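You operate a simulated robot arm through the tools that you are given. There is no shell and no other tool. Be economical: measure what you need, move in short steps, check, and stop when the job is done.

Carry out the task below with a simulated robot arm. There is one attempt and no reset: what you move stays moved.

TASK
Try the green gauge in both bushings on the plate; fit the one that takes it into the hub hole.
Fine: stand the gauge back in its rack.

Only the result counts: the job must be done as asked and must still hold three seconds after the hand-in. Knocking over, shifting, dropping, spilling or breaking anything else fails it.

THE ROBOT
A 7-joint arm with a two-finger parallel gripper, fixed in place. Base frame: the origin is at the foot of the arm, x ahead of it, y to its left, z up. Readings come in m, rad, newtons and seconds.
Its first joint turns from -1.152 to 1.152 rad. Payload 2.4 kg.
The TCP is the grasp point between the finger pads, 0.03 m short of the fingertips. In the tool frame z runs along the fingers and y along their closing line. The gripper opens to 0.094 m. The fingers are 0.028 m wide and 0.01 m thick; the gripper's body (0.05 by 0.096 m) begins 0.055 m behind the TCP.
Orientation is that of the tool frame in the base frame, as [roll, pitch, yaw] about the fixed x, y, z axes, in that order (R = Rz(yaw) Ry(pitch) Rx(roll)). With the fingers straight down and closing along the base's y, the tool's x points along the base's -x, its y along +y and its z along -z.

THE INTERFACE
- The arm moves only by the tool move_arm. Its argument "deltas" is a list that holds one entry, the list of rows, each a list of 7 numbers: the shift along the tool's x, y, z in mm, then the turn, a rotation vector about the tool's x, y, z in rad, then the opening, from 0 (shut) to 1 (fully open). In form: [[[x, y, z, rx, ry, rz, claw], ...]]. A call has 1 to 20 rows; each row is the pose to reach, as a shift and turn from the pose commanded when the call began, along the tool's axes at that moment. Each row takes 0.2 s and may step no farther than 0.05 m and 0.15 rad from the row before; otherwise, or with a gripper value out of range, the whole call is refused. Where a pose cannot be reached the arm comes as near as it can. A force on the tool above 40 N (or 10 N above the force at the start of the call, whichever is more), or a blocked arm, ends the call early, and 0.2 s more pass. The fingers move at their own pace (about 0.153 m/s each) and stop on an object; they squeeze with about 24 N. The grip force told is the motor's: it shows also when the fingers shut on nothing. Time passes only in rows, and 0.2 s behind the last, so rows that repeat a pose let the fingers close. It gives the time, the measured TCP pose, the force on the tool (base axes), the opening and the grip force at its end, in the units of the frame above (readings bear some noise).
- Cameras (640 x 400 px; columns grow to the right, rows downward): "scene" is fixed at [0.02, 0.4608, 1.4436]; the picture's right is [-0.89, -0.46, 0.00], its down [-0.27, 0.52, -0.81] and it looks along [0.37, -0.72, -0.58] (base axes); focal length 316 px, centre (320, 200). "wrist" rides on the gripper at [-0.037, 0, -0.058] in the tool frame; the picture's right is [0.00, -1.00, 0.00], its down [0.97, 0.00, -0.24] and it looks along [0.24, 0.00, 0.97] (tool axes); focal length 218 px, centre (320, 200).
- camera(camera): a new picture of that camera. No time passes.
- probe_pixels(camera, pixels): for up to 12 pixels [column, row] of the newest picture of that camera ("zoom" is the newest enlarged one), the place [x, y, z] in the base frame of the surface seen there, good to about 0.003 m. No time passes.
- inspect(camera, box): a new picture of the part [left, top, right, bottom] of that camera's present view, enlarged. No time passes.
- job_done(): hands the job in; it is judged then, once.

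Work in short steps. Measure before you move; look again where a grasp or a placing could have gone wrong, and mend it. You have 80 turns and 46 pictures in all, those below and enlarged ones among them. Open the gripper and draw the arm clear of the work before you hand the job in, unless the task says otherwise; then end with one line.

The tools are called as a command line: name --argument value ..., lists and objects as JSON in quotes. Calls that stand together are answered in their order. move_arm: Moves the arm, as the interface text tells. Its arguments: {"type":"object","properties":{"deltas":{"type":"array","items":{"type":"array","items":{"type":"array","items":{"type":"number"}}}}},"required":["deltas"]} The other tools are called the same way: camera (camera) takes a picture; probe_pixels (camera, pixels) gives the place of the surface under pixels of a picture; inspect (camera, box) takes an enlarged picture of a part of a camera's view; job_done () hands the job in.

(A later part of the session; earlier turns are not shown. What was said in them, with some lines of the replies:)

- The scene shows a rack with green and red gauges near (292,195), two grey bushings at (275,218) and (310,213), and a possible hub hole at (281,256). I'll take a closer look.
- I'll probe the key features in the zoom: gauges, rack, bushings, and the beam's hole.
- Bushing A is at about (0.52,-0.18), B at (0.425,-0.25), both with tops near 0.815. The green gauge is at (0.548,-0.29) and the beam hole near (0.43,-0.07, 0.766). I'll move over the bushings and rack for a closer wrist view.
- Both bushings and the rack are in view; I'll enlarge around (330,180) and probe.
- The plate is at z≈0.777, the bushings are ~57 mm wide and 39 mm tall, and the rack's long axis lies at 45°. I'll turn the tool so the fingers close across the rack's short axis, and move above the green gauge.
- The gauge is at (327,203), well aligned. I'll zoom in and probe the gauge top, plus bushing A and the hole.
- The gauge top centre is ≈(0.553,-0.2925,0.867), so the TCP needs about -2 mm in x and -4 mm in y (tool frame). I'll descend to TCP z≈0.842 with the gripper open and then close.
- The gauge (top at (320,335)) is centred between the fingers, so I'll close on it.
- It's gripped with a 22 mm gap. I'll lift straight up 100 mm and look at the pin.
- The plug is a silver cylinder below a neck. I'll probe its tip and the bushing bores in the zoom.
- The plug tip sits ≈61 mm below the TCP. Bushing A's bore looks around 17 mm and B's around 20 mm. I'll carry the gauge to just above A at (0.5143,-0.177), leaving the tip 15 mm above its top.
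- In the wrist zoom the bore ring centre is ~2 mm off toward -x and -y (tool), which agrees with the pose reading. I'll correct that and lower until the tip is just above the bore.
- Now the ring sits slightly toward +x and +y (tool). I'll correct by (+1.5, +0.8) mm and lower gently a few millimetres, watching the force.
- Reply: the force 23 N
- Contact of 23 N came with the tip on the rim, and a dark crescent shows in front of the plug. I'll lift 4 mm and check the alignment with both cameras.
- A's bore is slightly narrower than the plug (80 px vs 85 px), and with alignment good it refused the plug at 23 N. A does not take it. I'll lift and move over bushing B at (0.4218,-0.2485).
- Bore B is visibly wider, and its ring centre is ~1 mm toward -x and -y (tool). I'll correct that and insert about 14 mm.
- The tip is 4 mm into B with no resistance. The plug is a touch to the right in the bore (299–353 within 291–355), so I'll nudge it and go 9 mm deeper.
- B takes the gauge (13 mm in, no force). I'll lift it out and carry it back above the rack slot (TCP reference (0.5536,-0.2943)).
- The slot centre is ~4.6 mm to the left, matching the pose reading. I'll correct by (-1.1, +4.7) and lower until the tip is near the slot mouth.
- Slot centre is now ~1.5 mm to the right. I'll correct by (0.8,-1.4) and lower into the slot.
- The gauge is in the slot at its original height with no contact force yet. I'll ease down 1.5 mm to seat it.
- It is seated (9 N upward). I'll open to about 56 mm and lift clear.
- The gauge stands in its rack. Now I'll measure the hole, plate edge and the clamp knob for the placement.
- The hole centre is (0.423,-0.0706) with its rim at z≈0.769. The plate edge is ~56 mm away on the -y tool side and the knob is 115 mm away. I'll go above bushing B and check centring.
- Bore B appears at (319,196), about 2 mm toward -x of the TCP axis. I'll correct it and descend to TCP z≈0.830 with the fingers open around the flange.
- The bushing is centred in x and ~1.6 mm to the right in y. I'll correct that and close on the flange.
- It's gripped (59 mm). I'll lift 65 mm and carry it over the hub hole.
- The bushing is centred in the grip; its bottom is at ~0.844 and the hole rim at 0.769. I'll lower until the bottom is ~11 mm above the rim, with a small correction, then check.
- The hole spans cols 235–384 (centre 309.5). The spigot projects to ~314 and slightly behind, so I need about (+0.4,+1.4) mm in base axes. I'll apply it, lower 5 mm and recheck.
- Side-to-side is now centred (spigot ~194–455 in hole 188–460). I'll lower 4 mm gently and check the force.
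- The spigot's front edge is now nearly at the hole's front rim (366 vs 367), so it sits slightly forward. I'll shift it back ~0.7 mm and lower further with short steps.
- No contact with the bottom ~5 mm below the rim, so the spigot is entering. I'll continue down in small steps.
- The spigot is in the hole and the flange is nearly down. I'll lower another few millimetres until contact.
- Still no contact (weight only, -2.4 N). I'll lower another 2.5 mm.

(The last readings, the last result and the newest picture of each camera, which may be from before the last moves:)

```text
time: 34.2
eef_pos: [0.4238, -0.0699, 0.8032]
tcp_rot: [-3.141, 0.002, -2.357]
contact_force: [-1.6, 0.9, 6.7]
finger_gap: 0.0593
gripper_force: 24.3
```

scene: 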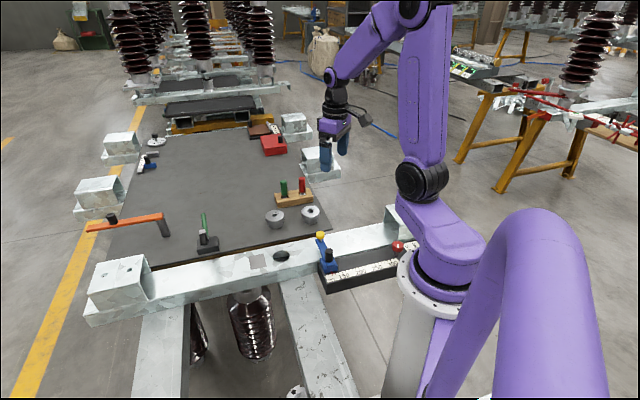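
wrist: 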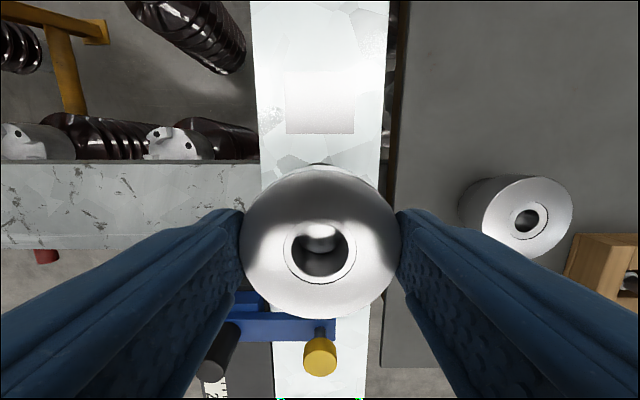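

It is seated (6.7 N). I'll open just to ~72 mm to stay off the plate edge, then rise straight up.

move_arm --deltas '[[[0, 0, 0, 0, 0, 0, 0.65], [0, 0, 0, 0, 0, 0, 0.75], [0, 0, 0, 0, 0, 0, 0.76], [0, 0, -25, 0, 0, 0, 0.76], [0, 0, -60, 0, 0, 0, 0.76], [0, 0, -100, 0, 0, 0, 1], [0, 0, -140, 0, 0, 0, 1], [0, 0, -180, 0, 0, 0, 1], [0, 0, -180, 0, 0, 0, 1]]]'

inspect --camera "scene" --box '[240, 170, 330, 280]'

camera --camera "wrist"

```text
time: 36.2
eef_pos: [0.4248, -0.0696, 0.9841]
tcp_rot: [3.14, 0.001, -2.356]
contact_force: [0.4, 0.7, -0.4]
finger_gap: 0.094
gripper_force: 0.1
```

```text
3.64 times, centred on (285, 225) of scene
```

zoom: 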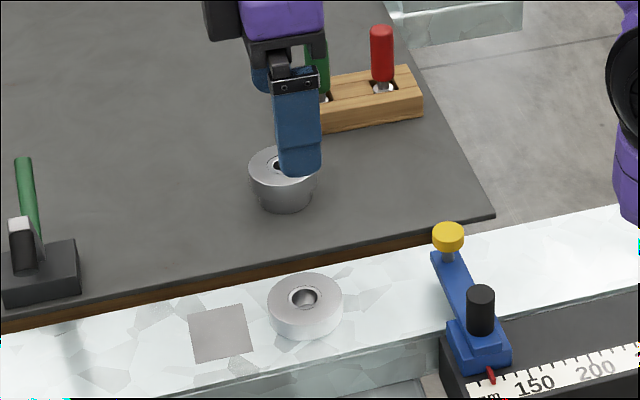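

```text
5 pictures are left
```

wrist: 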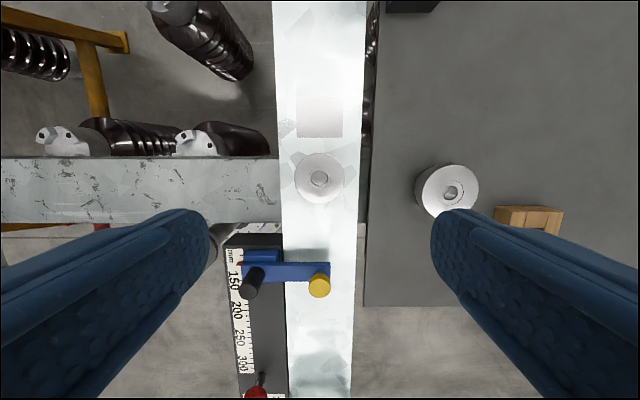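

The bushing sits in the hole and everything else looks unmoved. I'll probe the flange rim for level and raise the arm clear to verify the gauge.

probe_pixels --camera "wrist" --pixels '[[298, 177], [340, 177], [319, 158], [319, 196]]'

move_arm --deltas '[[[30, 10, -30, 0, 0, 0, 1], [60, 20, -60, 0, 0, 0, 1], [90, 30, -80, 0, 0, 0, 1], [90, 30, -80, 0, 0, 0, 1]]]'

inspect --camera "scene" --box '[240, 170, 330, 280]'

```text
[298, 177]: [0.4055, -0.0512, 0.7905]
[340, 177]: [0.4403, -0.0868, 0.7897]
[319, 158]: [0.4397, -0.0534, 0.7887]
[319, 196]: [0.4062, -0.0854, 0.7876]
```

```text
time: 37.2
eef_pos: [0.3363, -0.1144, 1.0652]
tcp_rot: [3.14, 0.0, -2.358]
contact_force: [-0.1, -0.8, -0.5]
finger_gap: 0.094
gripper_force: 0.0
```

```text
3.64 times, centred on (285, 225) of scene
```

zoom: 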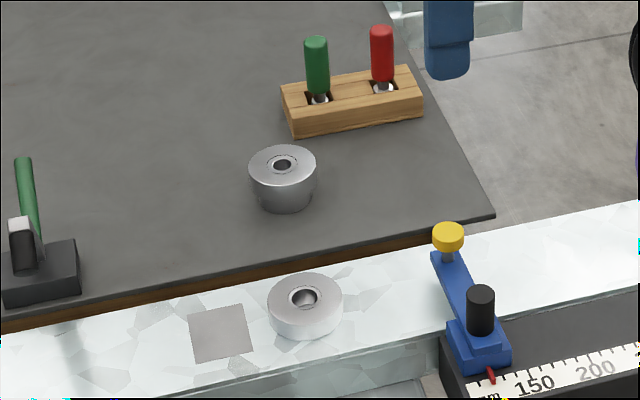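

The flange rim reads level (0.788–0.790, seated), the gauge stands in its rack, and the arm is clear and open. I'm handing the job in.

job_done

```text
The job is handed in.
```

I tried the green gauge in both bushings: the one farther from the arm refused it, and the nearer one took it. The nearer one is now seated level in the hub hole, the gauge is back in its rack, and the job is handed in.
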